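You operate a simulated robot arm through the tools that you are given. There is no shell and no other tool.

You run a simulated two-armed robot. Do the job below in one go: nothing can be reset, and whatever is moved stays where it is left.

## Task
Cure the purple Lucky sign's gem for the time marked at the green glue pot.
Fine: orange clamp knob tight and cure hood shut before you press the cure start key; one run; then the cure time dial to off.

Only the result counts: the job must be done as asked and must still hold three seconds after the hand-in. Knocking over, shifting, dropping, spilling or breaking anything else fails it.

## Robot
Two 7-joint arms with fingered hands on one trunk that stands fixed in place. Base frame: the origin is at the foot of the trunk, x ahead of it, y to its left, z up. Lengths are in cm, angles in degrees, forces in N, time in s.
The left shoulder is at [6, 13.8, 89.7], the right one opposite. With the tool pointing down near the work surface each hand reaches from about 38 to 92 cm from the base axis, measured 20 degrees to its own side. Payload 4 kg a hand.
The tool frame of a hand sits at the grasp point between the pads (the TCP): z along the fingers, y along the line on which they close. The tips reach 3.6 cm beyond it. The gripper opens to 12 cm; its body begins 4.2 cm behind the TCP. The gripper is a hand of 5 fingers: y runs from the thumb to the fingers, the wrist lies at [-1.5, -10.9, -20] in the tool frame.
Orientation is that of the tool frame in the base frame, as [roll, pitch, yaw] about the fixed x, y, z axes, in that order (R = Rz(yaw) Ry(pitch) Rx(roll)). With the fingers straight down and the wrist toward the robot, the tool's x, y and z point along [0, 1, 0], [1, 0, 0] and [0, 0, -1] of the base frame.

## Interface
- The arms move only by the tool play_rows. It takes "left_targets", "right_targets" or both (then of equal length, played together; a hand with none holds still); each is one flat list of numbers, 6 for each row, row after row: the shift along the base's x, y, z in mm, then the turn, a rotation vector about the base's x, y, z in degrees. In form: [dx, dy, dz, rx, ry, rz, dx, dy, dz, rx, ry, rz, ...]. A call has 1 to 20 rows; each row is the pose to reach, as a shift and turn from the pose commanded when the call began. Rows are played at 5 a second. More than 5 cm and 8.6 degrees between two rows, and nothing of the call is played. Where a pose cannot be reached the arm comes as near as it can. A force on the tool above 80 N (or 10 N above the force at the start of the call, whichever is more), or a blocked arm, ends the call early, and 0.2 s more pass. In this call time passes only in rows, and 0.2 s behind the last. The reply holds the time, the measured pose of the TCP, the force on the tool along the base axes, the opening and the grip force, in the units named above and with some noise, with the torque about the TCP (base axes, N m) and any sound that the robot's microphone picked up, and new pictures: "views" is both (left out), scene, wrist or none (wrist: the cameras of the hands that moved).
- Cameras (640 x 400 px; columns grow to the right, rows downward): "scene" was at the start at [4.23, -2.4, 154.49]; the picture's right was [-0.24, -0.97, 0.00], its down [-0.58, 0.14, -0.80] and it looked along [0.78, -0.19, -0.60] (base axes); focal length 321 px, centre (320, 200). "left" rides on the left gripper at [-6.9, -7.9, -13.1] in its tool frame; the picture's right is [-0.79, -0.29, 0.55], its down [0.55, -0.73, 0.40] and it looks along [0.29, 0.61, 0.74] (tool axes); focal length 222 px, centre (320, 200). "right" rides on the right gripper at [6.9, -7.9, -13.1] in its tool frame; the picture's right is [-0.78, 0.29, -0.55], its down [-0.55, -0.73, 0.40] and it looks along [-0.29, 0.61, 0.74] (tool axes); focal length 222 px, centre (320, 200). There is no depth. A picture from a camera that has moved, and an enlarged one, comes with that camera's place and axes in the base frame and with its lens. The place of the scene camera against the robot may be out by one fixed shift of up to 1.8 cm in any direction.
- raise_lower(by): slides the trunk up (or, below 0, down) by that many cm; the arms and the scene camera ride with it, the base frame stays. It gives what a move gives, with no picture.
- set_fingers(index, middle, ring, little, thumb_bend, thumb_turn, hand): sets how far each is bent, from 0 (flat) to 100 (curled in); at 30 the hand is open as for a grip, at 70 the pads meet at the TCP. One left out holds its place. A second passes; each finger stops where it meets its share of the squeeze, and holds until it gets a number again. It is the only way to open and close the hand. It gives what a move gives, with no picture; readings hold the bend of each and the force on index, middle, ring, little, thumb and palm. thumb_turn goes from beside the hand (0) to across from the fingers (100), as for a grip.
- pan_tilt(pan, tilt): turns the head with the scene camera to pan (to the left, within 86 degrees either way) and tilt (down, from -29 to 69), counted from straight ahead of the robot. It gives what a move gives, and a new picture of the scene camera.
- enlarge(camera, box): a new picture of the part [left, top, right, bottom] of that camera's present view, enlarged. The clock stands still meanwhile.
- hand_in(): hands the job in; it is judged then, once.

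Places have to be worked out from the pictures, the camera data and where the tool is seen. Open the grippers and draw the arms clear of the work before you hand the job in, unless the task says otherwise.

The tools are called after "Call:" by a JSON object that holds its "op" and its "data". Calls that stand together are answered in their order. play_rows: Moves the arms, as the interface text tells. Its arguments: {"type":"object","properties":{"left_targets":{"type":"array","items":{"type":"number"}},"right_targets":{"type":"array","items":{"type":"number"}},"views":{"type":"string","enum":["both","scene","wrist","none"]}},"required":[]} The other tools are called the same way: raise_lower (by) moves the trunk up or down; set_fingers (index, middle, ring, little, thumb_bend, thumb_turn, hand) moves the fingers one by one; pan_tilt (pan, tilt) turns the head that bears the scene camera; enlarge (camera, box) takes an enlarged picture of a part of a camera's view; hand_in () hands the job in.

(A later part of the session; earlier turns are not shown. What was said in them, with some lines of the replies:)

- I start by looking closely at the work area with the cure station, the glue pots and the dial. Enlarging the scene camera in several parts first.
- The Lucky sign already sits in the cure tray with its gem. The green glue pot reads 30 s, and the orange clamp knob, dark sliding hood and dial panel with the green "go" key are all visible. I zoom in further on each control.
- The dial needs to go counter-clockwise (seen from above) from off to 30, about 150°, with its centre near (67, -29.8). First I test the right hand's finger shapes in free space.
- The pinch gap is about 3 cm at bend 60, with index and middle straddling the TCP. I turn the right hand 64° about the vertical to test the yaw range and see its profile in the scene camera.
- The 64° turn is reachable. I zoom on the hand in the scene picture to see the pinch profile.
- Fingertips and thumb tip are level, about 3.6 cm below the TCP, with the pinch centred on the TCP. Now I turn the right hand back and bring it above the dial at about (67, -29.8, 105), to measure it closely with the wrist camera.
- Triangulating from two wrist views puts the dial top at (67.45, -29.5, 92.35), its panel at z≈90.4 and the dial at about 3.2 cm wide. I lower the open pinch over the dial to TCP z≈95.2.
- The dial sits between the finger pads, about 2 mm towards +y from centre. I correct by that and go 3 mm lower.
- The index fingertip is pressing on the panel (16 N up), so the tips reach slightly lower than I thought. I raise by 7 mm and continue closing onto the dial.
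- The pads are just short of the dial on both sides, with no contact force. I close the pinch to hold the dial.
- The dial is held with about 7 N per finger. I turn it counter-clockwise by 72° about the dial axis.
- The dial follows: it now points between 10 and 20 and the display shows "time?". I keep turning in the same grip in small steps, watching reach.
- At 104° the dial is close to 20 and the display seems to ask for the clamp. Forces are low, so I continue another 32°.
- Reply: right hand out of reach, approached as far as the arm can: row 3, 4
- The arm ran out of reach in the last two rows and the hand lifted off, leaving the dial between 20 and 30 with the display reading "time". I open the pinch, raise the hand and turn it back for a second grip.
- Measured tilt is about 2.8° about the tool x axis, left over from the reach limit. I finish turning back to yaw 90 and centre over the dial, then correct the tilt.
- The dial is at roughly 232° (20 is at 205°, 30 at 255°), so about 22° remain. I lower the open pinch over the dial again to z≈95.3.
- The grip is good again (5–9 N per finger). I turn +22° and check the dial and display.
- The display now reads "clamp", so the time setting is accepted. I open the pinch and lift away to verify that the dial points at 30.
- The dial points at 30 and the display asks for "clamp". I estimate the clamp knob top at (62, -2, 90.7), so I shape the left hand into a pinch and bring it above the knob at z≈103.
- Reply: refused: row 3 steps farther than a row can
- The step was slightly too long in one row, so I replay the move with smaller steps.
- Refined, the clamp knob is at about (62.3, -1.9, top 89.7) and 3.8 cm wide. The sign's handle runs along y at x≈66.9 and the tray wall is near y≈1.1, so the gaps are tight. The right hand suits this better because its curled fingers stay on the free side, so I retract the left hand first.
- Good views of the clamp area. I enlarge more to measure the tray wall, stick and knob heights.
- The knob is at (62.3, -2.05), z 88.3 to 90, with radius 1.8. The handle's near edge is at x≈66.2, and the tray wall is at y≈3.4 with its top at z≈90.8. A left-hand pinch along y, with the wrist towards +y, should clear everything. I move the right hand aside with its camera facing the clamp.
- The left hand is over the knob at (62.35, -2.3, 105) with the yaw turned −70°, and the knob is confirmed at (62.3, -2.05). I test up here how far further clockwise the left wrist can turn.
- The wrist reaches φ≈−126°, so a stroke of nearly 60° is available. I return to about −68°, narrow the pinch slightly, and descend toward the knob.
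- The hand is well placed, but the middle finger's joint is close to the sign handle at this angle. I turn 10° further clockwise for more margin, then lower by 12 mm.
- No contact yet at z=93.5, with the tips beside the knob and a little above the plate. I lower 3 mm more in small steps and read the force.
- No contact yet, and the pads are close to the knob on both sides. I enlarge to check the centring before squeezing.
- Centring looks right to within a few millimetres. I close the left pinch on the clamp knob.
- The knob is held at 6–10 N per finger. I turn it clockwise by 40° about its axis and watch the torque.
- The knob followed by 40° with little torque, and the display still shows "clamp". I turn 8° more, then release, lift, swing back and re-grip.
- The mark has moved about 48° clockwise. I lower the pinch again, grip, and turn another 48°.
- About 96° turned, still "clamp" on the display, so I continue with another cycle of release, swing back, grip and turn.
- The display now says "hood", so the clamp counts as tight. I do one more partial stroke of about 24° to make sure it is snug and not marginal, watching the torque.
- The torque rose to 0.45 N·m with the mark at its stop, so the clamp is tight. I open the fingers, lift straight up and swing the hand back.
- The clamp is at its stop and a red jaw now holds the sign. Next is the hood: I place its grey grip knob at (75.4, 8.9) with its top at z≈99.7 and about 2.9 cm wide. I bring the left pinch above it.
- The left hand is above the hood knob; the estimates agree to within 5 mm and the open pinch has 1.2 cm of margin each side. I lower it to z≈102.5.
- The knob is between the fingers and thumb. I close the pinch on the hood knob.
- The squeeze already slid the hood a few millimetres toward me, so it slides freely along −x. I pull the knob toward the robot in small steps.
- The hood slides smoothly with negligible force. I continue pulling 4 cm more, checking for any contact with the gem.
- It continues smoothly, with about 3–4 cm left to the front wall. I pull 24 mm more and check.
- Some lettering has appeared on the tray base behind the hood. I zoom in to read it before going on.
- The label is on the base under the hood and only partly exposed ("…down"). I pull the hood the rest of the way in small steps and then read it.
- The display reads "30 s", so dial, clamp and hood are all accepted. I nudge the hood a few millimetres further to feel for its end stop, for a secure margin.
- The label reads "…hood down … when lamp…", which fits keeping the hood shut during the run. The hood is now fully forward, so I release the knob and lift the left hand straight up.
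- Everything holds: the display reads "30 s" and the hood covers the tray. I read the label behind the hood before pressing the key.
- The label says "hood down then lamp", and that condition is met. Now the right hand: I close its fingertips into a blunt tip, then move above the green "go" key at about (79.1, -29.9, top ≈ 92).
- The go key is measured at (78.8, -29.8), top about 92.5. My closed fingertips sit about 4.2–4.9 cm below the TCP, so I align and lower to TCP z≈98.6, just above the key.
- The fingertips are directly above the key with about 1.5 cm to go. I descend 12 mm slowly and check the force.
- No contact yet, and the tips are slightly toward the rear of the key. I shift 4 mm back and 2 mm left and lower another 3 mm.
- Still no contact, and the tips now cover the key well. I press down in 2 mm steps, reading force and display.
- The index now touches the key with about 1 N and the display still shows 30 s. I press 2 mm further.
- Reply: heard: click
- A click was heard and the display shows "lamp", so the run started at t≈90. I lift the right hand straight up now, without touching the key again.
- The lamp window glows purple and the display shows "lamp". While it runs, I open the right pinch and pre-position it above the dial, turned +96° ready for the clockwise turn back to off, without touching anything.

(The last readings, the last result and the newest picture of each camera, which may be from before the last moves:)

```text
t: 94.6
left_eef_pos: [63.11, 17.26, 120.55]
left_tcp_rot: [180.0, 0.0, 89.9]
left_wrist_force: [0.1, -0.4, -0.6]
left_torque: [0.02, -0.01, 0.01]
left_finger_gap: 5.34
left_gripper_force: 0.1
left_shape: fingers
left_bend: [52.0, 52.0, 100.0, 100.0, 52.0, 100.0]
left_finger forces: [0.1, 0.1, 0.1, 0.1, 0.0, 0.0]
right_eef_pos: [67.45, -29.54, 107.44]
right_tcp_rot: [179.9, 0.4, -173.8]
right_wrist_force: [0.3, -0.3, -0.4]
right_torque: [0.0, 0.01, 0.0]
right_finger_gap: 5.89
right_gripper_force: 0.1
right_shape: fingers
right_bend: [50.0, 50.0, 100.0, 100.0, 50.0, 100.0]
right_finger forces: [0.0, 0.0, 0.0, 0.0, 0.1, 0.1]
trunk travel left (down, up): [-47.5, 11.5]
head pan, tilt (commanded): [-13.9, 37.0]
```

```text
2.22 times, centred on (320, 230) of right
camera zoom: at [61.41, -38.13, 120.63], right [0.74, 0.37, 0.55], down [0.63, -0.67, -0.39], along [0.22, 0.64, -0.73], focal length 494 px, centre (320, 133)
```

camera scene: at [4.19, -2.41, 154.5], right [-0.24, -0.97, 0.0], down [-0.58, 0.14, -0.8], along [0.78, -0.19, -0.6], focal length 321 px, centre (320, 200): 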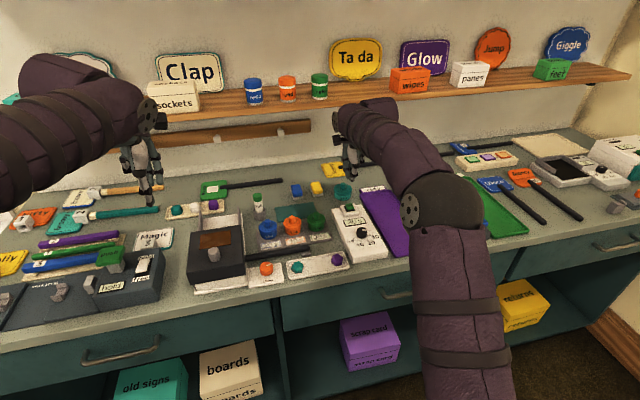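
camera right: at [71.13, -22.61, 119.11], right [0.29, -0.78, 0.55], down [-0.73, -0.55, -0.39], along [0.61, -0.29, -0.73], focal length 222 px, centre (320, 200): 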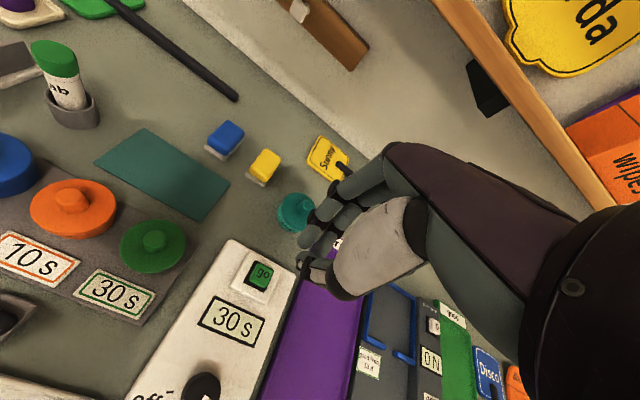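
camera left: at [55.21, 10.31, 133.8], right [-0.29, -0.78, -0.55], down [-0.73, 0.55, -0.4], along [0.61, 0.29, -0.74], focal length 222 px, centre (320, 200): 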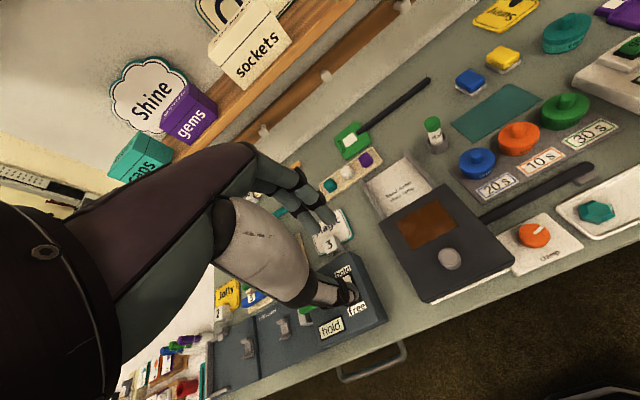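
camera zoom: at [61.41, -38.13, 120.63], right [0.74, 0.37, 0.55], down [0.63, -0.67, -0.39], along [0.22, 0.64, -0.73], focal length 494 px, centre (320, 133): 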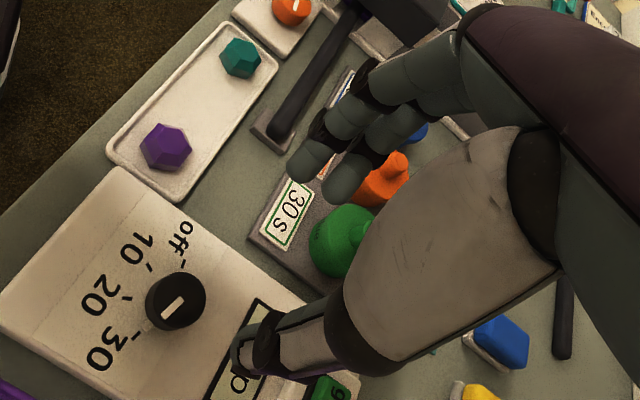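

The right hand is in position and the lamp is on. I wait with null rows until the 30 s have passed, at t≈120.

Call:
{"op": "play_rows", "data": {"right_targets": [0, 0, 0, 0, 0, 0, 0, 0, 0, 0, 0, 0, 0, 0, 0, 0, 0, 0, 0, 0, 0, 0, 0, 0, 0, 0, 0, 0, 0, 0, 0, 0, 0, 0, 0, 0, 0, 0, 0, 0, 0, 0, 0, 0, 0, 0, 0, 0, 0, 0, 0, 0, 0, 0, 0, 0, 0, 0, 0, 0, 0, 0, 0, 0, 0, 0, 0, 0, 0, 0, 0, 0, 0, 0, 0, 0, 0, 0, 0, 0, 0, 0, 0, 0, 0, 0, 0, 0, 0, 0, 0, 0, 0, 0, 0, 0, 0, 0, 0, 0, 0, 0, 0, 0, 0, 0, 0, 0, 0, 0, 0, 0, 0, 0, 0, 0, 0, 0, 0, 0], "views": "none"}}

Call:
{"op": "play_rows", "data": {"right_targets": [0, 0, 0, 0, 0, 0, 0, 0, 0, 0, 0, 0, 0, 0, 0, 0, 0, 0, 0, 0, 0, 0, 0, 0, 0, 0, 0, 0, 0, 0, 0, 0, 0, 0, 0, 0, 0, 0, 0, 0, 0, 0, 0, 0, 0, 0, 0, 0, 0, 0, 0, 0, 0, 0, 0, 0, 0, 0, 0, 0, 0, 0, 0, 0, 0, 0, 0, 0, 0, 0, 0, 0, 0, 0, 0, 0, 0, 0, 0, 0, 0, 0, 0, 0, 0, 0, 0, 0, 0, 0, 0, 0, 0, 0, 0, 0, 0, 0, 0, 0, 0, 0, 0, 0, 0, 0, 0, 0, 0, 0, 0, 0, 0, 0, 0, 0, 0, 0, 0, 0], "views": "none"}}

Call:
{"op": "play_rows", "data": {"right_targets": [0, 0, 0, 0, 0, 0, 0, 0, 0, 0, 0, 0, 0, 0, 0, 0, 0, 0, 0, 0, 0, 0, 0, 0, 0, 0, 0, 0, 0, 0, 0, 0, 0, 0, 0, 0, 0, 0, 0, 0, 0, 0, 0, 0, 0, 0, 0, 0, 0, 0, 0, 0, 0, 0, 0, 0, 0, 0, 0, 0, 0, 0, 0, 0, 0, 0, 0, 0, 0, 0, 0, 0, 0, 0, 0, 0, 0, 0, 0, 0, 0, 0, 0, 0, 0, 0, 0, 0, 0, 0, 0, 0, 0, 0, 0, 0, 0, 0, 0, 0, 0, 0, 0, 0, 0, 0, 0, 0, 0, 0, 0, 0, 0, 0, 0, 0, 0, 0, 0, 0], "views": "none"}}

Call:
{"op": "play_rows", "data": {"right_targets": [0, 0, 0, 0, 0, 0, 0, 0, 0, 0, 0, 0, 0, 0, 0, 0, 0, 0, 0, 0, 0, 0, 0, 0, 0, 0, 0, 0, 0, 0, 0, 0, 0, 0, 0, 0, 0, 0, 0, 0, 0, 0, 0, 0, 0, 0, 0, 0, 0, 0, 0, 0, 0, 0, 0, 0, 0, 0, 0, 0, 0, 0, 0, 0, 0, 0, 0, 0, 0, 0, 0, 0, 0, 0, 0, 0, 0, 0, 0, 0, 0, 0, 0, 0, 0, 0, 0, 0, 0, 0, 0, 0, 0, 0, 0, 0, 0, 0, 0, 0, 0, 0, 0, 0, 0, 0, 0, 0, 0, 0, 0, 0, 0, 0, 0, 0, 0, 0, 0, 0], "views": "none"}}

Call:
{"op": "play_rows", "data": {"right_targets": [0, 0, 0, 0, 0, 0, 0, 0, 0, 0, 0, 0, 0, 0, 0, 0, 0, 0, 0, 0, 0, 0, 0, 0, 0, 0, 0, 0, 0, 0, 0, 0, 0, 0, 0, 0, 0, 0, 0, 0, 0, 0, 0, 0, 0, 0, 0, 0, 0, 0, 0, 0, 0, 0, 0, 0, 0, 0, 0, 0, 0, 0, 0, 0, 0, 0, 0, 0, 0, 0, 0, 0, 0, 0, 0, 0, 0, 0, 0, 0, 0, 0, 0, 0, 0, 0, 0, 0, 0, 0, 0, 0, 0, 0, 0, 0, 0, 0, 0, 0, 0, 0, 0, 0, 0, 0, 0, 0, 0, 0, 0, 0, 0, 0, 0, 0, 0, 0, 0, 0], "views": "none"}}

Call:
{"op": "enlarge", "data": {"camera": "scene", "box": [180, 150, 420, 300]}}

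```text
t: 98.8
left_eef_pos: [63.09, 17.32, 120.59]
left_tcp_rot: [180.0, 0.0, 90.0]
left_wrist_force: [0.5, 0.3, -0.4]
left_torque: [-0.02, 0.02, 0.01]
left_finger_gap: 5.29
left_gripper_force: 0.0
left_shape: fingers
left_bend: [52.0, 52.0, 100.0, 100.0, 52.0, 100.0]
left_finger forces: [0.0, 0.0, 0.0, 0.0, 0.0, 0.0]
right_eef_pos: [67.4, -29.51, 107.52]
right_tcp_rot: [-180.0, 0.5, -173.7]
right_wrist_force: [0.1, -0.8, -0.6]
right_torque: [0.0, 0.0, 0.03]
right_finger_gap: 5.92
right_gripper_force: 0.1
right_shape: fingers
right_bend: [50.0, 50.0, 100.0, 100.0, 50.0, 100.0]
right_finger forces: [0.0, 0.0, 0.0, 0.0, 0.2, 0.0]
trunk travel left (down, up): [-47.5, 11.5]
head pan, tilt (commanded): [-13.9, 37.0]
```

```text
t: 103.0
left_eef_pos: [63.26, 17.21, 120.33]
left_tcp_rot: [-179.9, 0.0, 90.0]
left_wrist_force: [0.1, 0.3, 0.4]
left_torque: [-0.01, 0.0, -0.01]
left_finger_gap: 5.31
left_gripper_force: 0.1
left_shape: fingers
left_bend: [52.0, 52.0, 100.0, 100.0, 52.0, 100.0]
left_finger forces: [0.0, 0.1, 0.0, 0.0, 0.0, 0.0]
right_eef_pos: [67.58, -29.45, 107.6]
right_tcp_rot: [179.9, 0.4, -173.7]
right_wrist_force: [-0.7, -0.4, 0.0]
right_torque: [-0.02, 0.04, -0.02]
right_finger_gap: 5.89
right_gripper_force: 0.1
right_shape: fingers
right_bend: [50.0, 50.0, 100.0, 100.0, 50.0, 100.0]
right_finger forces: [0.0, 0.0, 0.1, 0.0, 0.0, 0.0]
trunk travel left (down, up): [-47.5, 11.5]
head pan, tilt (commanded): [-13.9, 37.0]
```

```text
t: 107.2
left_eef_pos: [63.18, 17.23, 120.57]
left_tcp_rot: [-179.9, 0.0, 90.1]
left_wrist_force: [0.5, -1.1, -0.3]
left_torque: [0.04, 0.01, 0.03]
left_finger_gap: 5.34
left_gripper_force: 0.1
left_shape: fingers
left_bend: [52.0, 52.0, 100.0, 100.0, 52.0, 100.0]
left_finger forces: [0.0, 0.0, 0.0, 0.1, 0.0, 0.1]
right_eef_pos: [67.47, -29.49, 107.5]
right_tcp_rot: [-180.0, 0.4, -173.7]
right_wrist_force: [0.2, 0.8, 0.3]
right_torque: [0.01, -0.01, 0.04]
right_finger_gap: 5.9
right_gripper_force: 0.0
right_shape: fingers
right_bend: [50.0, 50.0, 100.0, 100.0, 50.0, 100.0]
right_finger forces: [0.1, 0.0, 0.0, 0.1, 0.0, 0.0]
trunk travel left (down, up): [-47.5, 11.5]
head pan, tilt (commanded): [-13.9, 37.0]
```

```text
t: 111.4
left_eef_pos: [63.1, 17.32, 120.6]
left_tcp_rot: [180.0, 0.0, 89.9]
left_wrist_force: [0.4, -0.2, -1.1]
left_torque: [0.03, 0.03, 0.03]
left_finger_gap: 5.32
left_gripper_force: 0.2
left_shape: fingers
left_bend: [52.0, 52.0, 100.0, 100.0, 52.0, 100.0]
left_finger forces: [0.0, 0.0, 0.0, 0.1, 0.1, 0.0]
right_eef_pos: [67.57, -29.52, 107.53]
right_tcp_rot: [-179.9, 0.4, -173.7]
right_wrist_force: [0.0, -0.4, -0.2]
right_torque: [0.0, 0.0, 0.01]
right_finger_gap: 5.91
right_gripper_force: 0.1
right_shape: fingers
right_bend: [50.0, 50.0, 100.0, 100.0, 50.0, 100.0]
right_finger forces: [0.0, 0.0, 0.0, 0.1, 0.0, 0.1]
trunk travel left (down, up): [-47.5, 11.5]
head pan, tilt (commanded): [-13.9, 37.0]
```

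```text
t: 115.6
left_eef_pos: [63.2, 17.34, 120.47]
left_tcp_rot: [180.0, -0.1, 89.9]
left_wrist_force: [-0.3, 0.0, -0.9]
left_torque: [-0.02, 0.01, 0.02]
left_finger_gap: 5.34
left_gripper_force: 0.0
left_shape: fingers
left_bend: [52.0, 52.0, 100.0, 100.0, 52.0, 100.0]
left_finger forces: [0.1, 0.0, 0.0, 0.0, 0.1, 0.0]
right_eef_pos: [67.7, -29.53, 107.66]
right_tcp_rot: [179.9, 0.5, -173.8]
right_wrist_force: [-0.1, -0.1, 0.4]
right_torque: [-0.02, 0.03, 0.0]
right_finger_gap: 5.91
right_gripper_force: 0.2
right_shape: fingers
right_bend: [50.0, 50.0, 100.0, 100.0, 50.0, 100.0]
right_finger forces: [0.1, 0.1, 0.0, 0.1, 0.0, 0.0]
trunk travel left (down, up): [-47.5, 11.5]
head pan, tilt (commanded): [-13.9, 37.0]
```

```text
2.67 times, centred on (300, 225) of scene
camera zoom: at [4.24, -2.4, 154.49], right [-0.24, -0.97, 0.0], down [-0.58, 0.14, -0.8], along [0.77, -0.19, -0.6], focal length 856 px, centre (373, 133)
```

zoom: 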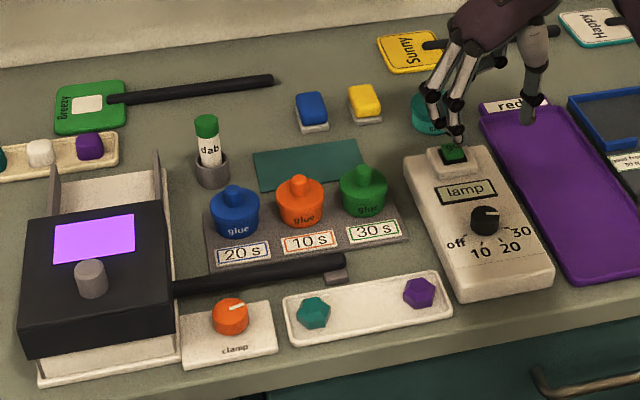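

At t=115.6 the lamp is still on, so I wait another 5 s and check again.

Call:
{"op": "play_rows", "data": {"right_targets": [0, 0, 0, 0, 0, 0, 0, 0, 0, 0, 0, 0, 0, 0, 0, 0, 0, 0, 0, 0, 0, 0, 0, 0, 0, 0, 0, 0, 0, 0, 0, 0, 0, 0, 0, 0, 0, 0, 0, 0, 0, 0, 0, 0, 0, 0, 0, 0, 0, 0, 0, 0, 0, 0, 0, 0, 0, 0, 0, 0, 0, 0, 0, 0, 0, 0, 0, 0, 0, 0, 0, 0, 0, 0, 0, 0, 0, 0, 0, 0, 0, 0, 0, 0, 0, 0, 0, 0, 0, 0, 0, 0, 0, 0, 0, 0, 0, 0, 0, 0, 0, 0, 0, 0, 0, 0, 0, 0, 0, 0, 0, 0, 0, 0, 0, 0, 0, 0, 0, 0], "views": "none"}}

Call:
{"op": "play_rows", "data": {"right_targets": [0, 0, 0, 0, 0, 0, 0, 0, 0, 0, 0, 0, 0, 0, 0, 0, 0, 0], "views": "none"}}

Call:
{"op": "enlarge", "data": {"camera": "scene", "box": [180, 150, 420, 300]}}

```text
t: 119.8
left_eef_pos: [63.3, 17.32, 120.46]
left_tcp_rot: [-179.9, -0.1, 90.0]
left_wrist_force: [0.0, 0.4, -0.4]
left_torque: [-0.01, 0.0, 0.01]
left_finger_gap: 5.31
left_gripper_force: 0.0
left_shape: fingers
left_bend: [52.0, 52.0, 100.0, 100.0, 52.0, 100.0]
left_finger forces: [0.0, 0.0, 0.0, 0.1, 0.1, 0.1]
right_eef_pos: [67.48, -29.55, 107.57]
right_tcp_rot: [-180.0, 0.4, -173.7]
right_wrist_force: [-0.4, 0.1, -0.7]
right_torque: [-0.01, -0.05, -0.01]
right_finger_gap: 5.91
right_gripper_force: 0.1
right_shape: fingers
right_bend: [50.0, 50.0, 100.0, 100.0, 50.0, 100.0]
right_finger forces: [0.0, 0.1, 0.0, 0.0, 0.0, 0.0]
trunk travel left (down, up): [-47.5, 11.5]
head pan, tilt (commanded): [-13.9, 37.0]
```

```text
t: 120.6
left_eef_pos: [63.17, 17.24, 120.49]
left_tcp_rot: [180.0, 0.1, 90.0]
left_wrist_force: [0.0, -0.2, 0.1]
left_torque: [0.02, -0.01, 0.02]
left_finger_gap: 5.29
left_gripper_force: 0.0
left_shape: fingers
left_bend: [52.0, 52.0, 100.0, 100.0, 52.0, 100.0]
left_finger forces: [0.1, 0.0, 0.1, 0.0, 0.0, 0.0]
right_eef_pos: [67.5, -29.62, 107.46]
right_tcp_rot: [179.9, 0.5, -173.7]
right_wrist_force: [-0.1, 0.8, 0.2]
right_torque: [-0.02, 0.01, -0.03]
right_finger_gap: 5.9
right_gripper_force: 0.0
right_shape: fingers
right_bend: [50.0, 50.0, 100.0, 100.0, 50.0, 100.0]
right_finger forces: [0.1, 0.0, 0.1, 0.0, 0.1, 0.0]
trunk travel left (down, up): [-47.5, 11.5]
head pan, tilt (commanded): [-13.9, 37.0]
```

```text
2.67 times, centred on (300, 225) of scene
camera zoom: at [4.24, -2.4, 154.49], right [-0.24, -0.97, 0.0], down [-0.58, 0.14, -0.8], along [0.77, -0.19, -0.6], focal length 856 px, centre (373, 133)
```

zoom: 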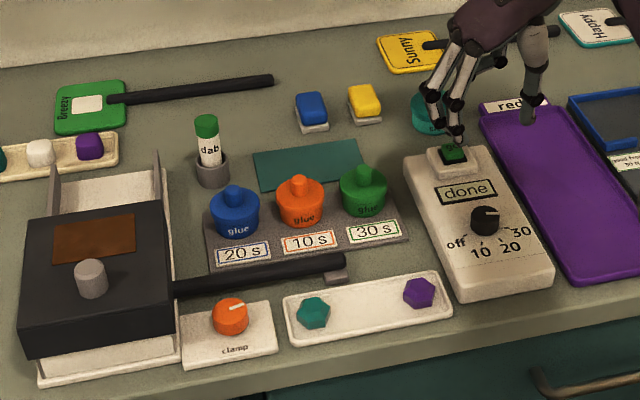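

The display shows "done" and the lamp is off after the 30 s run. Now I lower the open pinch over the dial to z≈95.3 to turn it back to off.

Call:
{"op": "play_rows", "data": {"right_targets": [0, 0, -35, 0, 0, 0, 0, 0, -70, 0, 0, 0, 0, 0, -100, 0, 0, 0, 0, 0, -115, 0, 0, 0, 0, 0, -121, 0, 0, 0, 0, 0, -121, 0, 0, 0], "views": "none"}}

Call:
{"op": "enlarge", "data": {"camera": "right", "box": [220, 140, 420, 320]}}

Call:
{"op": "enlarge", "data": {"camera": "scene", "box": [310, 160, 420, 270]}}

```text
t: 122.0
left_eef_pos: [63.18, 17.28, 120.49]
left_tcp_rot: [-180.0, 0.0, 89.9]
left_wrist_force: [0.3, -0.4, 0.4]
left_torque: [-0.01, -0.02, 0.01]
left_finger_gap: 5.31
left_gripper_force: 0.1
left_shape: fingers
left_bend: [52.0, 52.0, 100.0, 100.0, 52.0, 100.0]
left_finger forces: [0.0, 0.0, 0.1, 0.0, 0.0, 0.1]
right_eef_pos: [67.41, -29.54, 95.28]
right_tcp_rot: [-180.0, 0.3, -173.7]
right_wrist_force: [-0.2, -0.3, 0.0]
right_torque: [0.0, -0.01, -0.03]
right_finger_gap: 5.92
right_gripper_force: 0.2
right_shape: fingers
right_bend: [50.0, 50.0, 100.0, 100.0, 50.0, 100.0]
right_finger forces: [0.1, 0.0, 0.0, 0.0, 0.0, 0.1]
trunk travel left (down, up): [-47.5, 11.5]
head pan, tilt (commanded): [-13.9, 37.0]
```

```text
2.22 times, centred on (320, 230) of right
camera zoom: at [61.45, -38.19, 108.48], right [0.74, 0.37, 0.55], down [0.63, -0.67, -0.39], along [0.22, 0.64, -0.73], focal length 494 px, centre (320, 133)
```

zoom: 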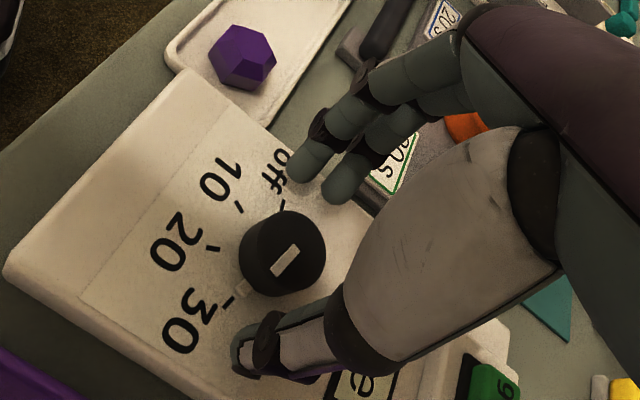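

```text
3.64 times, centred on (365, 215) of scene
camera zoom: at [4.24, -2.41, 154.49], right [-0.24, -0.97, 0.0], down [-0.58, 0.14, -0.8], along [0.77, -0.19, -0.6], focal length 1167 px, centre (156, 146)
```

zoom: 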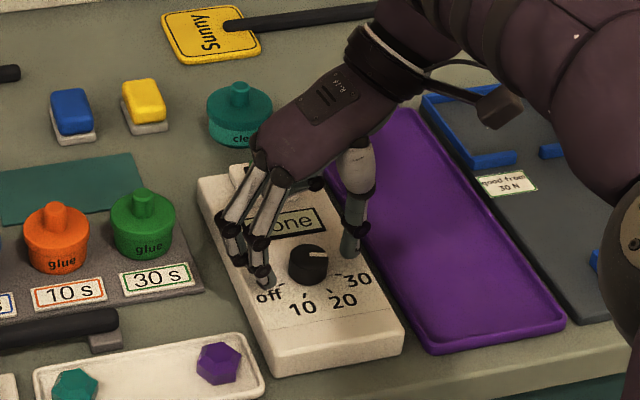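

The dial sits between fingers and thumb. I close the pinch on it.

Call:
{"op": "set_fingers", "data": {"hand": "right", "index": 59, "middle": 59, "thumb_bend": 59}}

Call:
{"op": "set_fingers", "data": {"hand": "right", "index": 70, "middle": 70, "thumb_bend": 70}}

Call:
{"op": "enlarge", "data": {"camera": "right", "box": [220, 140, 420, 320]}}

```text
t: 123.0
left_eef_pos: [63.22, 17.35, 120.53]
left_tcp_rot: [179.9, -0.1, 90.0]
left_wrist_force: [-0.4, -0.1, -0.5]
left_torque: [-0.01, -0.01, -0.01]
left_finger_gap: 5.34
left_gripper_force: 0.0
left_shape: fingers
left_bend: [52.0, 52.0, 100.0, 100.0, 52.0, 100.0]
left_finger forces: [0.1, 0.1, 0.0, 0.0, 0.0, 0.1]
right_eef_pos: [67.44, -29.55, 95.37]
right_tcp_rot: [-179.9, 0.4, -173.7]
right_wrist_force: [0.3, -0.6, 0.1]
right_torque: [-0.02, -0.02, 0.01]
right_finger_gap: 3.35
right_gripper_force: 0.2
right_shape: fingers
right_bend: [59.0, 59.0, 100.0, 100.0, 59.0, 100.0]
right_finger forces: [0.1, 0.0, 0.1, 0.0, 0.1, 0.0]
trunk travel left (down, up): [-47.5, 11.5]
head pan, tilt (commanded): [-13.9, 37.0]
```

```text
t: 124.0
left_eef_pos: [63.14, 17.31, 120.53]
left_tcp_rot: [180.0, 0.0, 90.0]
left_wrist_force: [0.4, -0.2, 0.0]
left_torque: [-0.01, 0.0, 0.03]
left_finger_gap: 5.3
left_gripper_force: 0.1
left_shape: fingers
left_bend: [52.0, 52.0, 100.0, 100.0, 52.0, 100.0]
left_finger forces: [0.1, 0.0, 0.1, 0.0, 0.0, 0.0]
right_eef_pos: [67.56, -29.57, 95.34]
right_tcp_rot: [-180.0, 0.3, -173.7]
right_wrist_force: [0.4, 2.4, -2.2]
right_torque: [0.1, 0.0, 0.01]
right_finger_gap: 2.4
right_gripper_force: 9.7
right_shape: fingers
right_bend: [64.0, 66.0, 100.0, 100.0, 64.0, 100.0]
right_finger forces: [6.5, 4.2, 0.0, 0.0, 8.4, 0.0]
trunk travel left (down, up): [-47.5, 11.5]
head pan, tilt (commanded): [-13.9, 37.0]
```

```text
2.22 times, centred on (320, 230) of right
camera zoom: at [61.47, -38.15, 108.5], right [0.74, 0.37, 0.55], down [0.63, -0.67, -0.39], along [0.22, 0.64, -0.73], focal length 494 px, centre (320, 133)
```

zoom: 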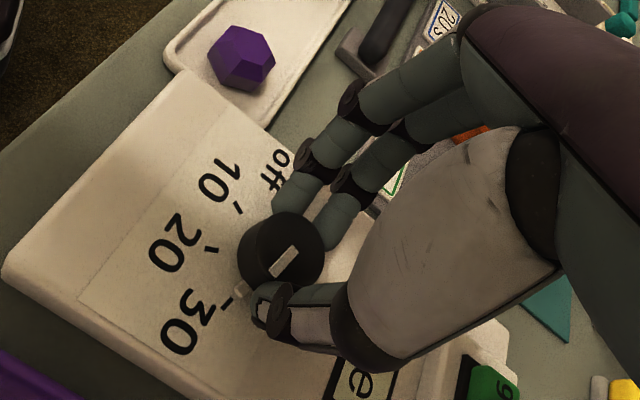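

Gripped at 4–8 N per finger. I turn clockwise 96° back to yaw 90 in this grip.

Call:
{"op": "play_rows", "data": {"right_targets": [0, 0, 0, 0, 0, -8, 0, 0, 0, 0, 0, -16, 0, 0, 0, 0, 0, -24, 0, 0, 0, 0, 0, -32, 0, 0, 0, 0, 0, -40, 0, 0, 0, 0, 0, -48, 0, 0, 0, 0, 0, -56, 0, 0, 0, 0, 0, -64, 0, 0, 0, 0, 0, -72, 0, 0, 0, 0, 0, -80, 0, 0, 0, 0, 0, -88, 0, 0, 0, 0, 0, -96], "views": "none"}}

Call:
{"op": "enlarge", "data": {"camera": "right", "box": [220, 140, 420, 320]}}

Call:
{"op": "enlarge", "data": {"camera": "scene", "box": [310, 160, 420, 270]}}

```text
t: 126.6
left_eef_pos: [63.25, 17.25, 120.41]
left_tcp_rot: [-180.0, 0.0, 90.0]
left_wrist_force: [0.6, -0.4, 0.2]
left_torque: [-0.04, 0.02, 0.01]
left_finger_gap: 5.33
left_gripper_force: 0.0
left_shape: fingers
left_bend: [52.0, 52.0, 100.0, 100.0, 52.0, 100.0]
left_finger forces: [0.0, 0.0, 0.0, 0.0, 0.0, 0.1]
right_eef_pos: [67.56, -29.67, 95.45]
right_tcp_rot: [-180.0, 0.4, 90.2]
right_wrist_force: [7.9, -2.4, 1.8]
right_torque: [-0.08, -0.33, 0.02]
right_finger_gap: 2.39
right_gripper_force: 11.3
right_shape: fingers
right_bend: [64.0, 66.0, 100.0, 100.0, 65.0, 100.0]
right_finger forces: [8.5, 7.0, 0.1, 0.1, 6.9, 0.0]
trunk travel left (down, up): [-47.5, 11.5]
head pan, tilt (commanded): [-13.9, 37.0]
```

```text
2.22 times, centred on (320, 230) of right
camera zoom: at [59.56, -22.63, 108.5], right [0.29, -0.78, 0.55], down [-0.73, -0.55, -0.39], along [0.61, -0.29, -0.73], focal length 494 px, centre (320, 133)
```

zoom: 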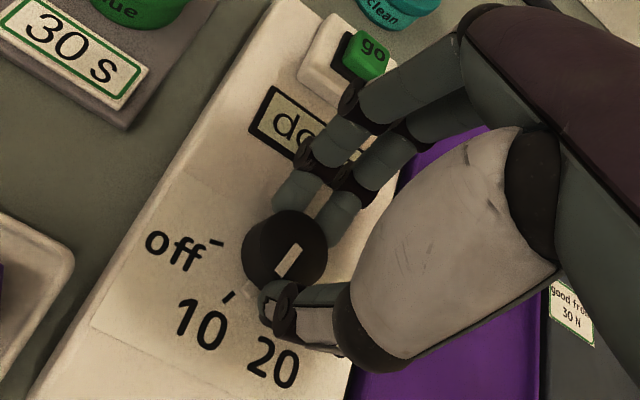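

```text
3.64 times, centred on (365, 215) of scene
camera zoom: at [4.32, -2.41, 154.49], right [-0.24, -0.97, 0.0], down [-0.58, 0.14, -0.8], along [0.77, -0.19, -0.6], focal length 1167 px, centre (156, 146)
```

zoom: 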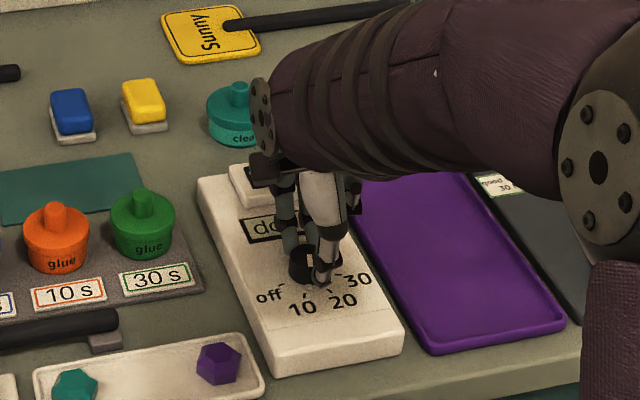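

The dial is now near 10. I continue clockwise 40° in small steps and then check.

Call:
{"op": "play_rows", "data": {"right_targets": [0, 0, 0, 0, 0, -8, 0, 0, 0, 0, 0, -16, 0, 0, 0, 0, 0, -24, 0, 0, 0, 0, 0, -32, 0, 0, 0, 0, 0, -40], "views": "none"}}

Call:
{"op": "enlarge", "data": {"camera": "right", "box": [220, 140, 420, 320]}}

Call:
{"op": "enlarge", "data": {"camera": "scene", "box": [310, 160, 420, 270]}}

```text
t: 127.8
left_eef_pos: [63.2, 17.14, 120.48]
left_tcp_rot: [180.0, -0.1, 90.0]
left_wrist_force: [-1.0, -0.1, 0.3]
left_torque: [0.03, 0.04, 0.01]
left_finger_gap: 5.33
left_gripper_force: 0.0
left_shape: fingers
left_bend: [52.0, 52.0, 100.0, 100.0, 52.0, 100.0]
left_finger forces: [0.1, 0.0, 0.0, 0.0, 0.0, 0.0]
right_eef_pos: [67.53, -29.65, 95.38]
right_tcp_rot: [-180.0, 0.4, 50.1]
right_wrist_force: [5.7, -5.9, 1.6]
right_torque: [-0.26, -0.18, 0.02]
right_finger_gap: 2.4
right_gripper_force: 11.2
right_shape: fingers
right_bend: [63.0, 65.0, 100.0, 100.0, 65.0, 100.0]
right_finger forces: [9.0, 6.8, 0.0, 0.0, 6.7, 0.1]
trunk travel left (down, up): [-47.5, 11.5]
head pan, tilt (commanded): [-13.9, 37.0]
```

```text
2.22 times, centred on (320, 230) of right
camera zoom: at [65.9, -19.18, 108.53], right [-0.28, -0.79, 0.55], down [-0.92, 0.05, -0.39], along [0.28, -0.62, -0.73], focal length 494 px, centre (320, 133)
```

zoom: 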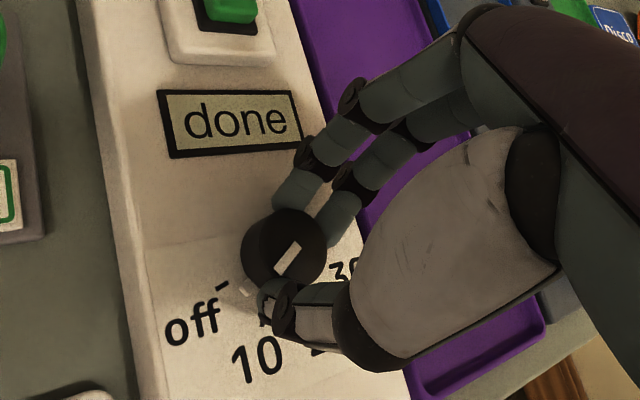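

```text
3.64 times, centred on (365, 215) of scene
camera zoom: at [4.27, -2.45, 154.49], right [-0.24, -0.97, 0.0], down [-0.58, 0.15, -0.8], along [0.77, -0.19, -0.6], focal length 1167 px, centre (156, 146)
```

zoom: 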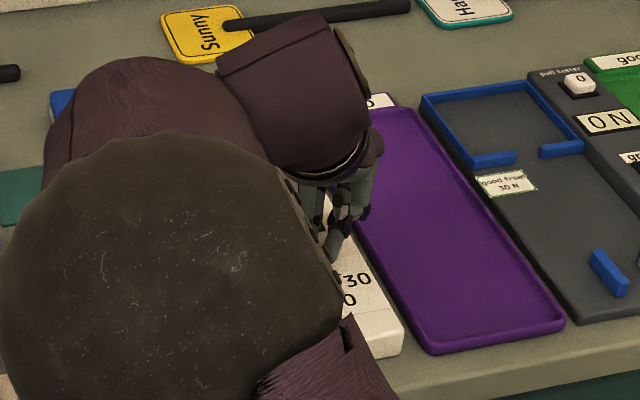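

The dial is about 12° short of off. I look at the whole scene first, since the right elbow has swung inward.

Call:
{"op": "enlarge", "data": {"camera": "scene", "box": [0, 0, 640, 400]}}

Call:
{"op": "enlarge", "data": {"camera": "left", "box": [320, 0, 640, 320]}}

Call:
{"op": "enlarge", "data": {"camera": "right", "box": [270, 220, 350, 300]}}

```text
1.00 times, centred on (320, 200) of scene (not enlarged: the box is as wide or as high as the picture)
camera zoom: at [4.27, -2.45, 154.49], right [-0.24, -0.97, 0.0], down [-0.58, 0.15, -0.8], along [0.77, -0.19, -0.6], focal length 321 px, centre (320, 200)
```

zoom: 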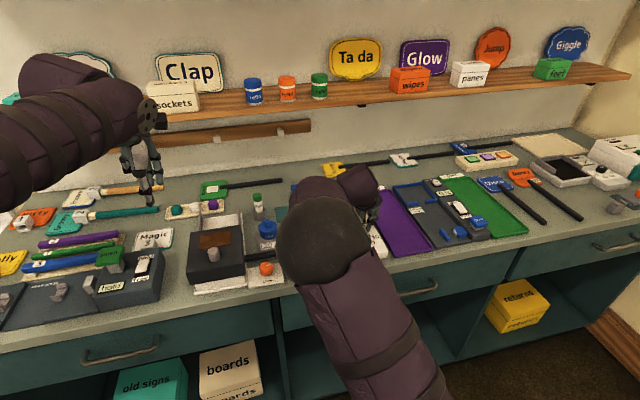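

```text
1.25 times, centred on (480, 160) of left
camera zoom: at [55.25, 10.28, 133.76], right [-0.29, -0.78, -0.55], down [-0.73, 0.55, -0.4], along [0.61, 0.29, -0.74], focal length 278 px, centre (120, 250)
```

zoom: 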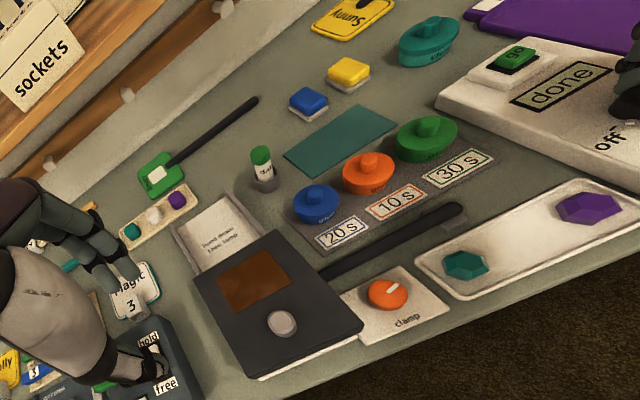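

```text
5.00 times, centred on (310, 260) of right
camera zoom: at [65.9, -19.18, 108.53], right [-0.28, -0.79, 0.55], down [-0.92, 0.05, -0.39], along [0.28, -0.62, -0.73], focal length 1111 px, centre (370, -100)
```

zoom: 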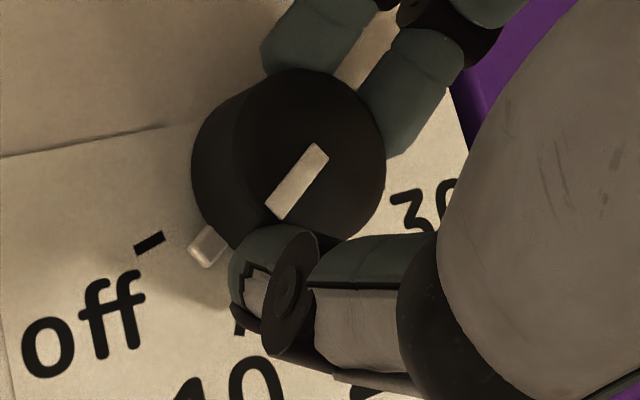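

The elbow is clear of everything. The pointer tab is still 14–16° from the off tick, so I turn 14° further.

Call:
{"op": "play_rows", "data": {"right_targets": [0, 0, 0, 0, 0, -5, 0, 0, 0, 0, 0, -10, 0, 0, 0, 0, 0, -14], "views": "none"}}

Call:
{"op": "enlarge", "data": {"camera": "right", "box": [220, 140, 420, 320]}}

Call:
{"op": "enlarge", "data": {"camera": "left", "box": [540, 0, 640, 100]}}

```text
t: 128.6
left_eef_pos: [63.16, 17.31, 120.56]
left_tcp_rot: [180.0, 0.0, 90.1]
left_wrist_force: [-0.4, -0.2, 0.3]
left_torque: [-0.01, 0.03, 0.03]
left_finger_gap: 5.35
left_gripper_force: 0.1
left_shape: fingers
left_bend: [52.0, 52.0, 100.0, 100.0, 52.0, 100.0]
left_finger forces: [0.0, 0.0, 0.0, 0.0, 0.0, 0.0]
right_eef_pos: [67.46, -29.62, 95.41]
right_tcp_rot: [180.0, 0.4, 36.2]
right_wrist_force: [2.1, -9.4, 0.1]
right_torque: [-0.33, -0.17, -0.03]
right_finger_gap: 2.36
right_gripper_force: 11.1
right_shape: fingers
right_bend: [63.0, 65.0, 100.0, 100.0, 65.0, 100.0]
right_finger forces: [8.8, 7.6, 0.0, 0.0, 6.3, 0.1]
trunk travel left (down, up): [-47.5, 11.5]
head pan, tilt (commanded): [-13.9, 37.0]
```

```text
2.22 times, centred on (320, 230) of right
camera zoom: at [68.45, -19.08, 108.55], right [-0.46, -0.7, 0.55], down [-0.88, 0.27, -0.39], along [0.13, -0.67, -0.73], focal length 494 px, centre (320, 133)
```

zoom: 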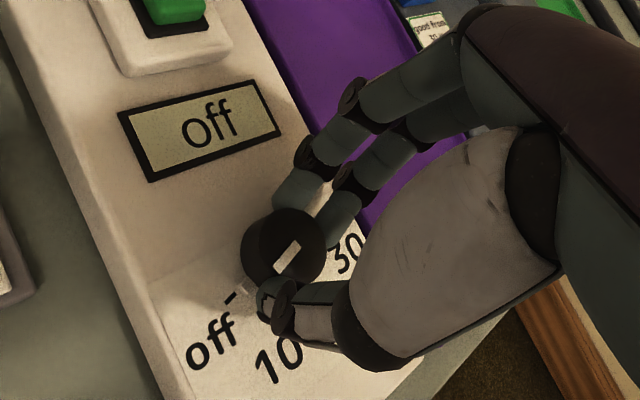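

```text
4.00 times, centred on (590, 50) of left
camera zoom: at [55.23, 10.25, 133.77], right [-0.29, -0.78, -0.55], down [-0.73, 0.55, -0.4], along [0.61, 0.29, -0.74], focal length 888 px, centre (-760, 800)
```

zoom: 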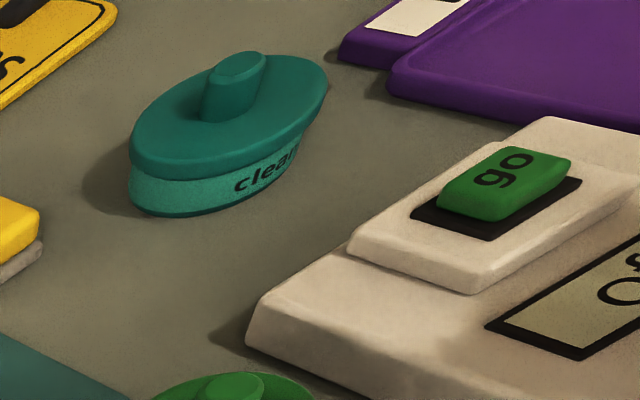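

The display now reads "off". I zoom to see how well the pointer lines up with the off mark.

Call:
{"op": "enlarge", "data": {"camera": "right", "box": [270, 220, 350, 300]}}

```text
5.00 times, centred on (310, 260) of right
camera zoom: at [68.45, -19.08, 108.55], right [-0.46, -0.7, 0.55], down [-0.88, 0.27, -0.39], along [0.13, -0.67, -0.73], focal length 1111 px, centre (370, -100)
```

zoom: 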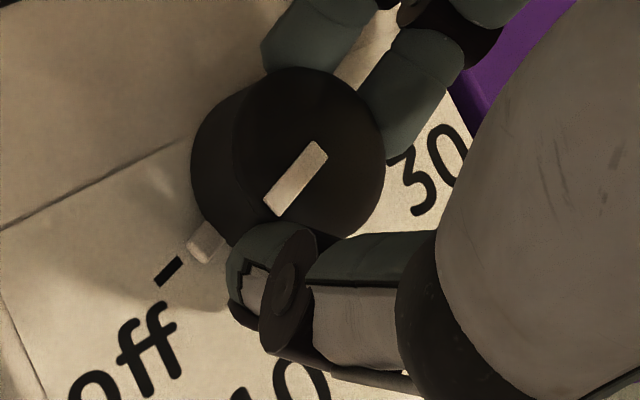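

The pointer is about 3° short of exact alignment, so I turn 3° more to centre it on off, then release.

Call:
{"op": "play_rows", "data": {"right_targets": [0, 0, 0, 0, 0, -2, 0, 0, 0, 0, 0, -3.5], "views": "none"}}

Call:
{"op": "set_fingers", "data": {"hand": "right", "index": 50, "middle": 50, "thumb_bend": 50}}

Call:
{"op": "enlarge", "data": {"camera": "right", "box": [220, 140, 420, 320]}}

```text
t: 129.2
left_eef_pos: [63.02, 17.2, 120.52]
left_tcp_rot: [-179.9, 0.1, 90.0]
left_wrist_force: [0.2, 0.1, -0.3]
left_torque: [0.0, -0.04, 0.0]
left_finger_gap: 5.31
left_gripper_force: 0.1
left_shape: fingers
left_bend: [52.0, 52.0, 100.0, 100.0, 52.0, 100.0]
left_finger forces: [0.0, 0.0, 0.0, 0.1, 0.0, 0.1]
right_eef_pos: [67.51, -29.56, 95.51]
right_tcp_rot: [-180.0, 0.4, 32.7]
right_wrist_force: [1.6, -8.3, 1.0]
right_torque: [-0.35, -0.12, 0.04]
right_finger_gap: 2.39
right_gripper_force: 11.3
right_shape: fingers
right_bend: [63.0, 65.0, 100.0, 100.0, 65.0, 100.0]
right_finger forces: [8.4, 7.5, 0.1, 0.0, 6.6, 0.0]
trunk travel left (down, up): [-47.5, 11.5]
head pan, tilt (commanded): [-13.9, 37.0]
```

```text
t: 130.2
left_eef_pos: [63.06, 17.32, 120.52]
left_tcp_rot: [180.0, 0.0, 89.9]
left_wrist_force: [-0.3, -0.1, -0.3]
left_torque: [0.0, -0.02, 0.04]
left_finger_gap: 5.31
left_gripper_force: 0.1
left_shape: fingers
left_bend: [52.0, 52.0, 100.0, 100.0, 52.0, 100.0]
left_finger forces: [0.0, 0.0, 0.1, 0.0, 0.0, 0.0]
right_eef_pos: [67.48, -29.49, 95.52]
right_tcp_rot: [-180.0, 0.5, 32.7]
right_wrist_force: [0.2, 0.5, 0.1]
right_torque: [-0.01, 0.0, 0.02]
right_finger_gap: 5.93
right_gripper_force: 0.0
right_shape: fingers
right_bend: [50.0, 50.0, 100.0, 100.0, 50.0, 100.0]
right_finger forces: [0.1, 0.0, 0.1, 0.1, 0.0, 0.0]
trunk travel left (down, up): [-47.5, 11.5]
head pan, tilt (commanded): [-13.9, 37.0]
```

```text
2.22 times, centred on (320, 230) of right
camera zoom: at [69.09, -19.06, 108.55], right [-0.5, -0.67, 0.55], down [-0.86, 0.32, -0.39], along [0.09, -0.67, -0.73], focal length 494 px, centre (320, 133)
```

zoom: 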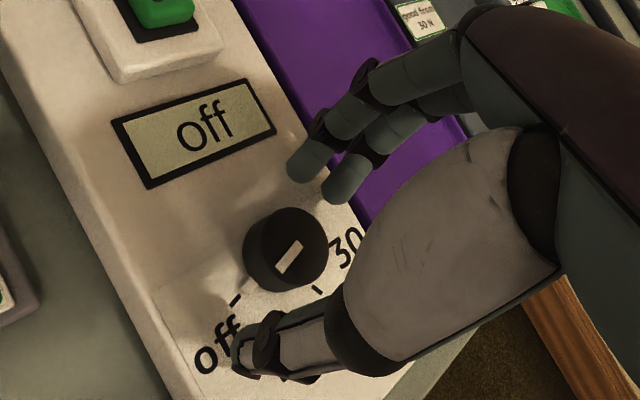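

The dial is released at off and the display reads "off". I lift the right hand straight up, swing it back and retreat toward its start pose.

Call:
{"op": "play_rows", "data": {"right_targets": [0, 0, 15, 0, 0, 0, 0, 0, 40, 0, 0, 0, 0, 0, 80, 0, 0, 0, 0, 0, 120, 0, 0, 0, 0, 0, 150, 0, 0, 8, 0, 0, 170, 0, 0, 16, 0, 0, 190, 0, 0, 24, 0, 0, 210, 0, 0, 32, 0, 0, 230, 0, 0, 40, 0, 0, 250, 0, 0, 48, -30, 0, 255, 0, 0, 57, -70, 0, 258, 0, 0, 57, -110, 0, 258, 0, 0, 57, -150, -3, 258, 0, 0, 57, -190, -6, 258, 0, 0, 57, -230, -10, 258, 0, 0, 57, -245, -13, 258, 0, 0, 57], "views": "both"}}

Call:
{"op": "set_fingers", "data": {"hand": "right", "index": 30, "middle": 30, "ring": 30, "little": 30, "thumb_bend": 30}}

Call:
{"op": "set_fingers", "data": {"hand": "left", "index": 30, "middle": 30, "ring": 30, "little": 30, "thumb_bend": 30}}

Call:
{"op": "enlarge", "data": {"camera": "scene", "box": [180, 150, 420, 300]}}

```text
refused: row 11 steps farther than a row can; nothing moved
```

```text
t: 131.2
left_eef_pos: [63.06, 17.26, 120.6]
left_tcp_rot: [180.0, 0.0, 90.0]
left_wrist_force: [0.5, -1.0, 0.2]
left_torque: [0.05, 0.02, 0.01]
left_finger_gap: 5.33
left_gripper_force: 0.1
left_shape: fingers
left_bend: [52.0, 52.0, 100.0, 100.0, 52.0, 100.0]
left_finger forces: [0.0, 0.0, 0.1, 0.0, 0.1, 0.0]
right_eef_pos: [67.47, -29.49, 95.35]
right_tcp_rot: [-180.0, 0.4, 32.9]
right_wrist_force: [1.3, -0.2, 0.7]
right_torque: [0.01, 0.01, 0.0]
right_finger_gap: 11.86
right_gripper_force: 0.1
right_shape: fingers
right_bend: [30.0, 30.0, 30.0, 30.0, 30.0, 97.0]
right_finger forces: [0.0, 0.0, 0.1, 0.1, 0.0, 0.0]
trunk travel left (down, up): [-47.5, 11.5]
head pan, tilt (commanded): [-13.9, 37.0]
```

```text
t: 132.2
left_eef_pos: [63.11, 17.29, 120.57]
left_tcp_rot: [-180.0, -0.1, 90.0]
left_wrist_force: [0.0, -0.7, -0.3]
left_torque: [0.0, 0.04, 0.0]
left_finger_gap: 11.86
left_gripper_force: 0.0
left_shape: fingers
left_bend: [30.0, 30.0, 30.0, 30.0, 30.0, 97.0]
left_finger forces: [0.0, 0.0, 0.1, 0.0, 0.0, 0.0]
right_eef_pos: [67.42, -29.55, 95.39]
right_tcp_rot: [180.0, 0.5, 32.8]
right_wrist_force: [0.0, 0.6, -0.2]
right_torque: [-0.03, 0.01, 0.01]
right_finger_gap: 11.86
right_gripper_force: 0.1
right_shape: fingers
right_bend: [30.0, 30.0, 30.0, 30.0, 30.0, 97.0]
right_finger forces: [0.0, 0.1, 0.0, 0.0, 0.1, 0.0]
trunk travel left (down, up): [-47.5, 11.5]
head pan, tilt (commanded): [-13.9, 37.0]
```

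```text
2.67 times, centred on (300, 225) of scene
camera zoom: at [4.24, -2.4, 154.49], right [-0.24, -0.97, 0.0], down [-0.58, 0.14, -0.8], along [0.77, -0.19, -0.6], focal length 856 px, centre (373, 133)
```

zoom: 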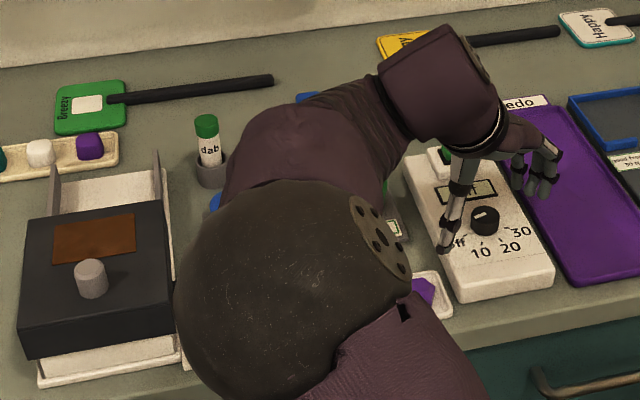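

The move was refused because one row turned 9°, and the hand opened in place, but no contact forces were seen and the dial still reads off. I replay the lift with legal steps, straight up first.

Call:
{"op": "play_rows", "data": {"right_targets": [0, 0, 15, 0, 0, 0, 0, 0, 40, 0, 0, 0, 0, 0, 80, 0, 0, 0, 0, 0, 120, 0, 0, 0, 0, 0, 150, 0, 0, 8, 0, 0, 170, 0, 0, 16, 0, 0, 190, 0, 0, 24, 0, 0, 210, 0, 0, 32, 0, 0, 230, 0, 0, 40, 0, 0, 250, 0, 0, 48, -25, 0, 255, 0, 0, 56, -65, 0, 258, 0, 0, 57, -105, 0, 258, 0, 0, 57, -145, -3, 258, 0, 0, 57, -185, -6, 258, 0, 0, 57, -225, -10, 258, 0, 0, 57, -245, -13, 258, 0, 0, 57], "views": "both"}}

Call:
{"op": "enlarge", "data": {"camera": "scene", "box": [180, 150, 420, 300]}}

Call:
{"op": "enlarge", "data": {"camera": "scene", "box": [325, 195, 395, 270]}}

```text
t: 135.8
left_eef_pos: [63.07, 17.29, 120.56]
left_tcp_rot: [-179.9, 0.0, 89.9]
left_wrist_force: [-0.4, -0.8, -0.3]
left_torque: [-0.02, -0.02, 0.02]
left_finger_gap: 11.86
left_gripper_force: 0.0
left_shape: fingers
left_bend: [30.0, 30.0, 30.0, 30.0, 30.0, 97.0]
left_finger forces: [0.0, 0.0, 0.0, 0.0, 0.0, 0.0]
right_eef_pos: [42.83, -30.71, 121.33]
right_tcp_rot: [-180.0, 0.5, 89.8]
right_wrist_force: [0.6, 0.6, -0.3]
right_torque: [-0.05, 0.0, -0.02]
right_finger_gap: 11.9
right_gripper_force: 0.1
right_shape: fingers
right_bend: [30.0, 30.0, 30.0, 30.0, 30.0, 97.0]
right_finger forces: [0.0, 0.1, 0.1, 0.0, 0.0, 0.0]
trunk travel left (down, up): [-47.5, 11.5]
head pan, tilt (commanded): [-13.9, 37.0]
camera scene: at [4.2, -2.4, 154.49], right [-0.24, -0.97, 0.0], down [-0.58, 0.14, -0.8], along [0.78, -0.19, -0.6], focal length 321 px, centre (320, 200)
camera right: at [34.92, -23.64, 134.36], right [0.29, -0.78, 0.55], down [-0.74, -0.55, -0.39], along [0.61, -0.29, -0.73], focal length 222 px, centre (320, 200)
```

scene: 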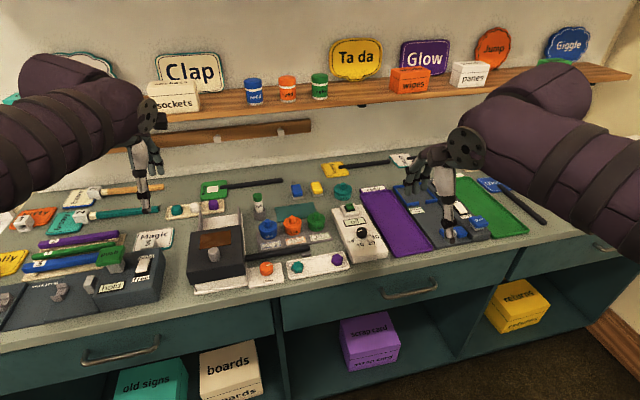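
right: 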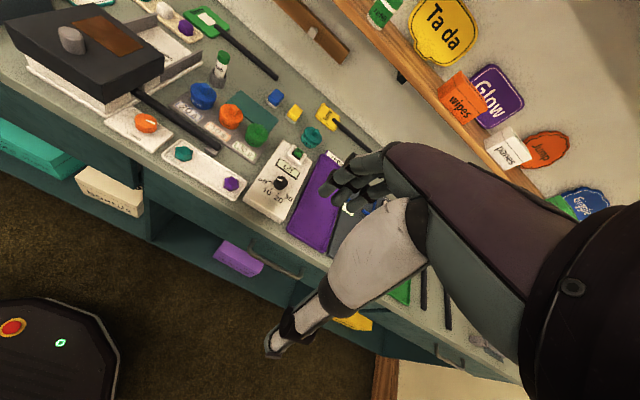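

```text
2.67 times, centred on (300, 225) of scene
camera zoom: at [4.2, -2.4, 154.49], right [-0.24, -0.97, 0.0], down [-0.58, 0.14, -0.8], along [0.78, -0.19, -0.6], focal length 856 px, centre (373, 133)
```

zoom: 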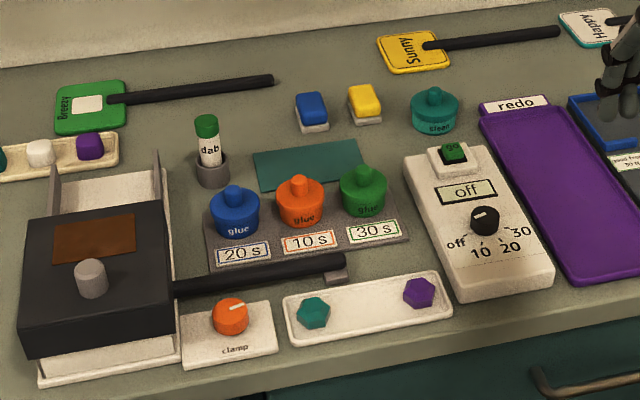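

```text
5.33 times, centred on (360, 232) of scene
camera zoom: at [4.2, -2.4, 154.49], right [-0.24, -0.97, 0.0], down [-0.58, 0.14, -0.8], along [0.78, -0.19, -0.6], focal length 1711 px, centre (107, 27)
```

zoom: 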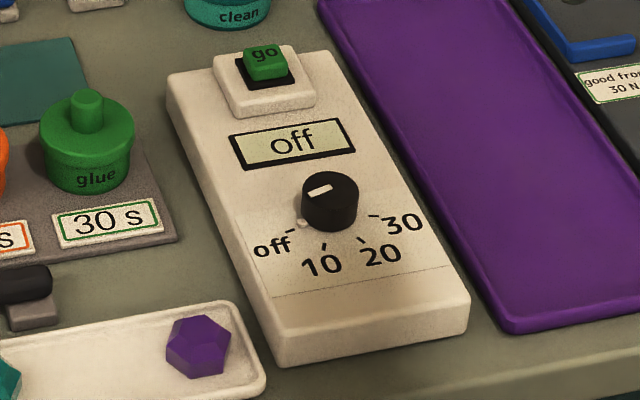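

The dial and display read off after one completed 30 s run. The clamp is tight, the hood is shut, nothing else has moved, and both open hands are well clear, so I hand in.

Call:
{"op": "hand_in", "data": {}}

```text
The job is handed in.
```

The purple Lucky sign's gem was cured for 30 s, the time marked at the green glue pot, and the job is handed in. I don't have the judge's verdict.

- **Before the start key:** I set the cure time dial to 30, turned the orange clamp knob clockwise to its stop, and slid the cure hood shut. The display then read "30 s".
- **Run:** I pressed the green "go" key once, at about t = 90 s. The lamp came on, and at about t = 120 s the display read "done" with the lamp off.
- **After the run:** I turned the dial back to off, and the display reads "off". The clamp is still tight and the hood still shut.

When I retracted the right hand, the first lift command was refused, so its fingers opened around the dial while still down. No contact force showed and the dial stayed at off.

In the last pictures nothing else on the bench looks moved. Both hands are open and raised clear of the work.
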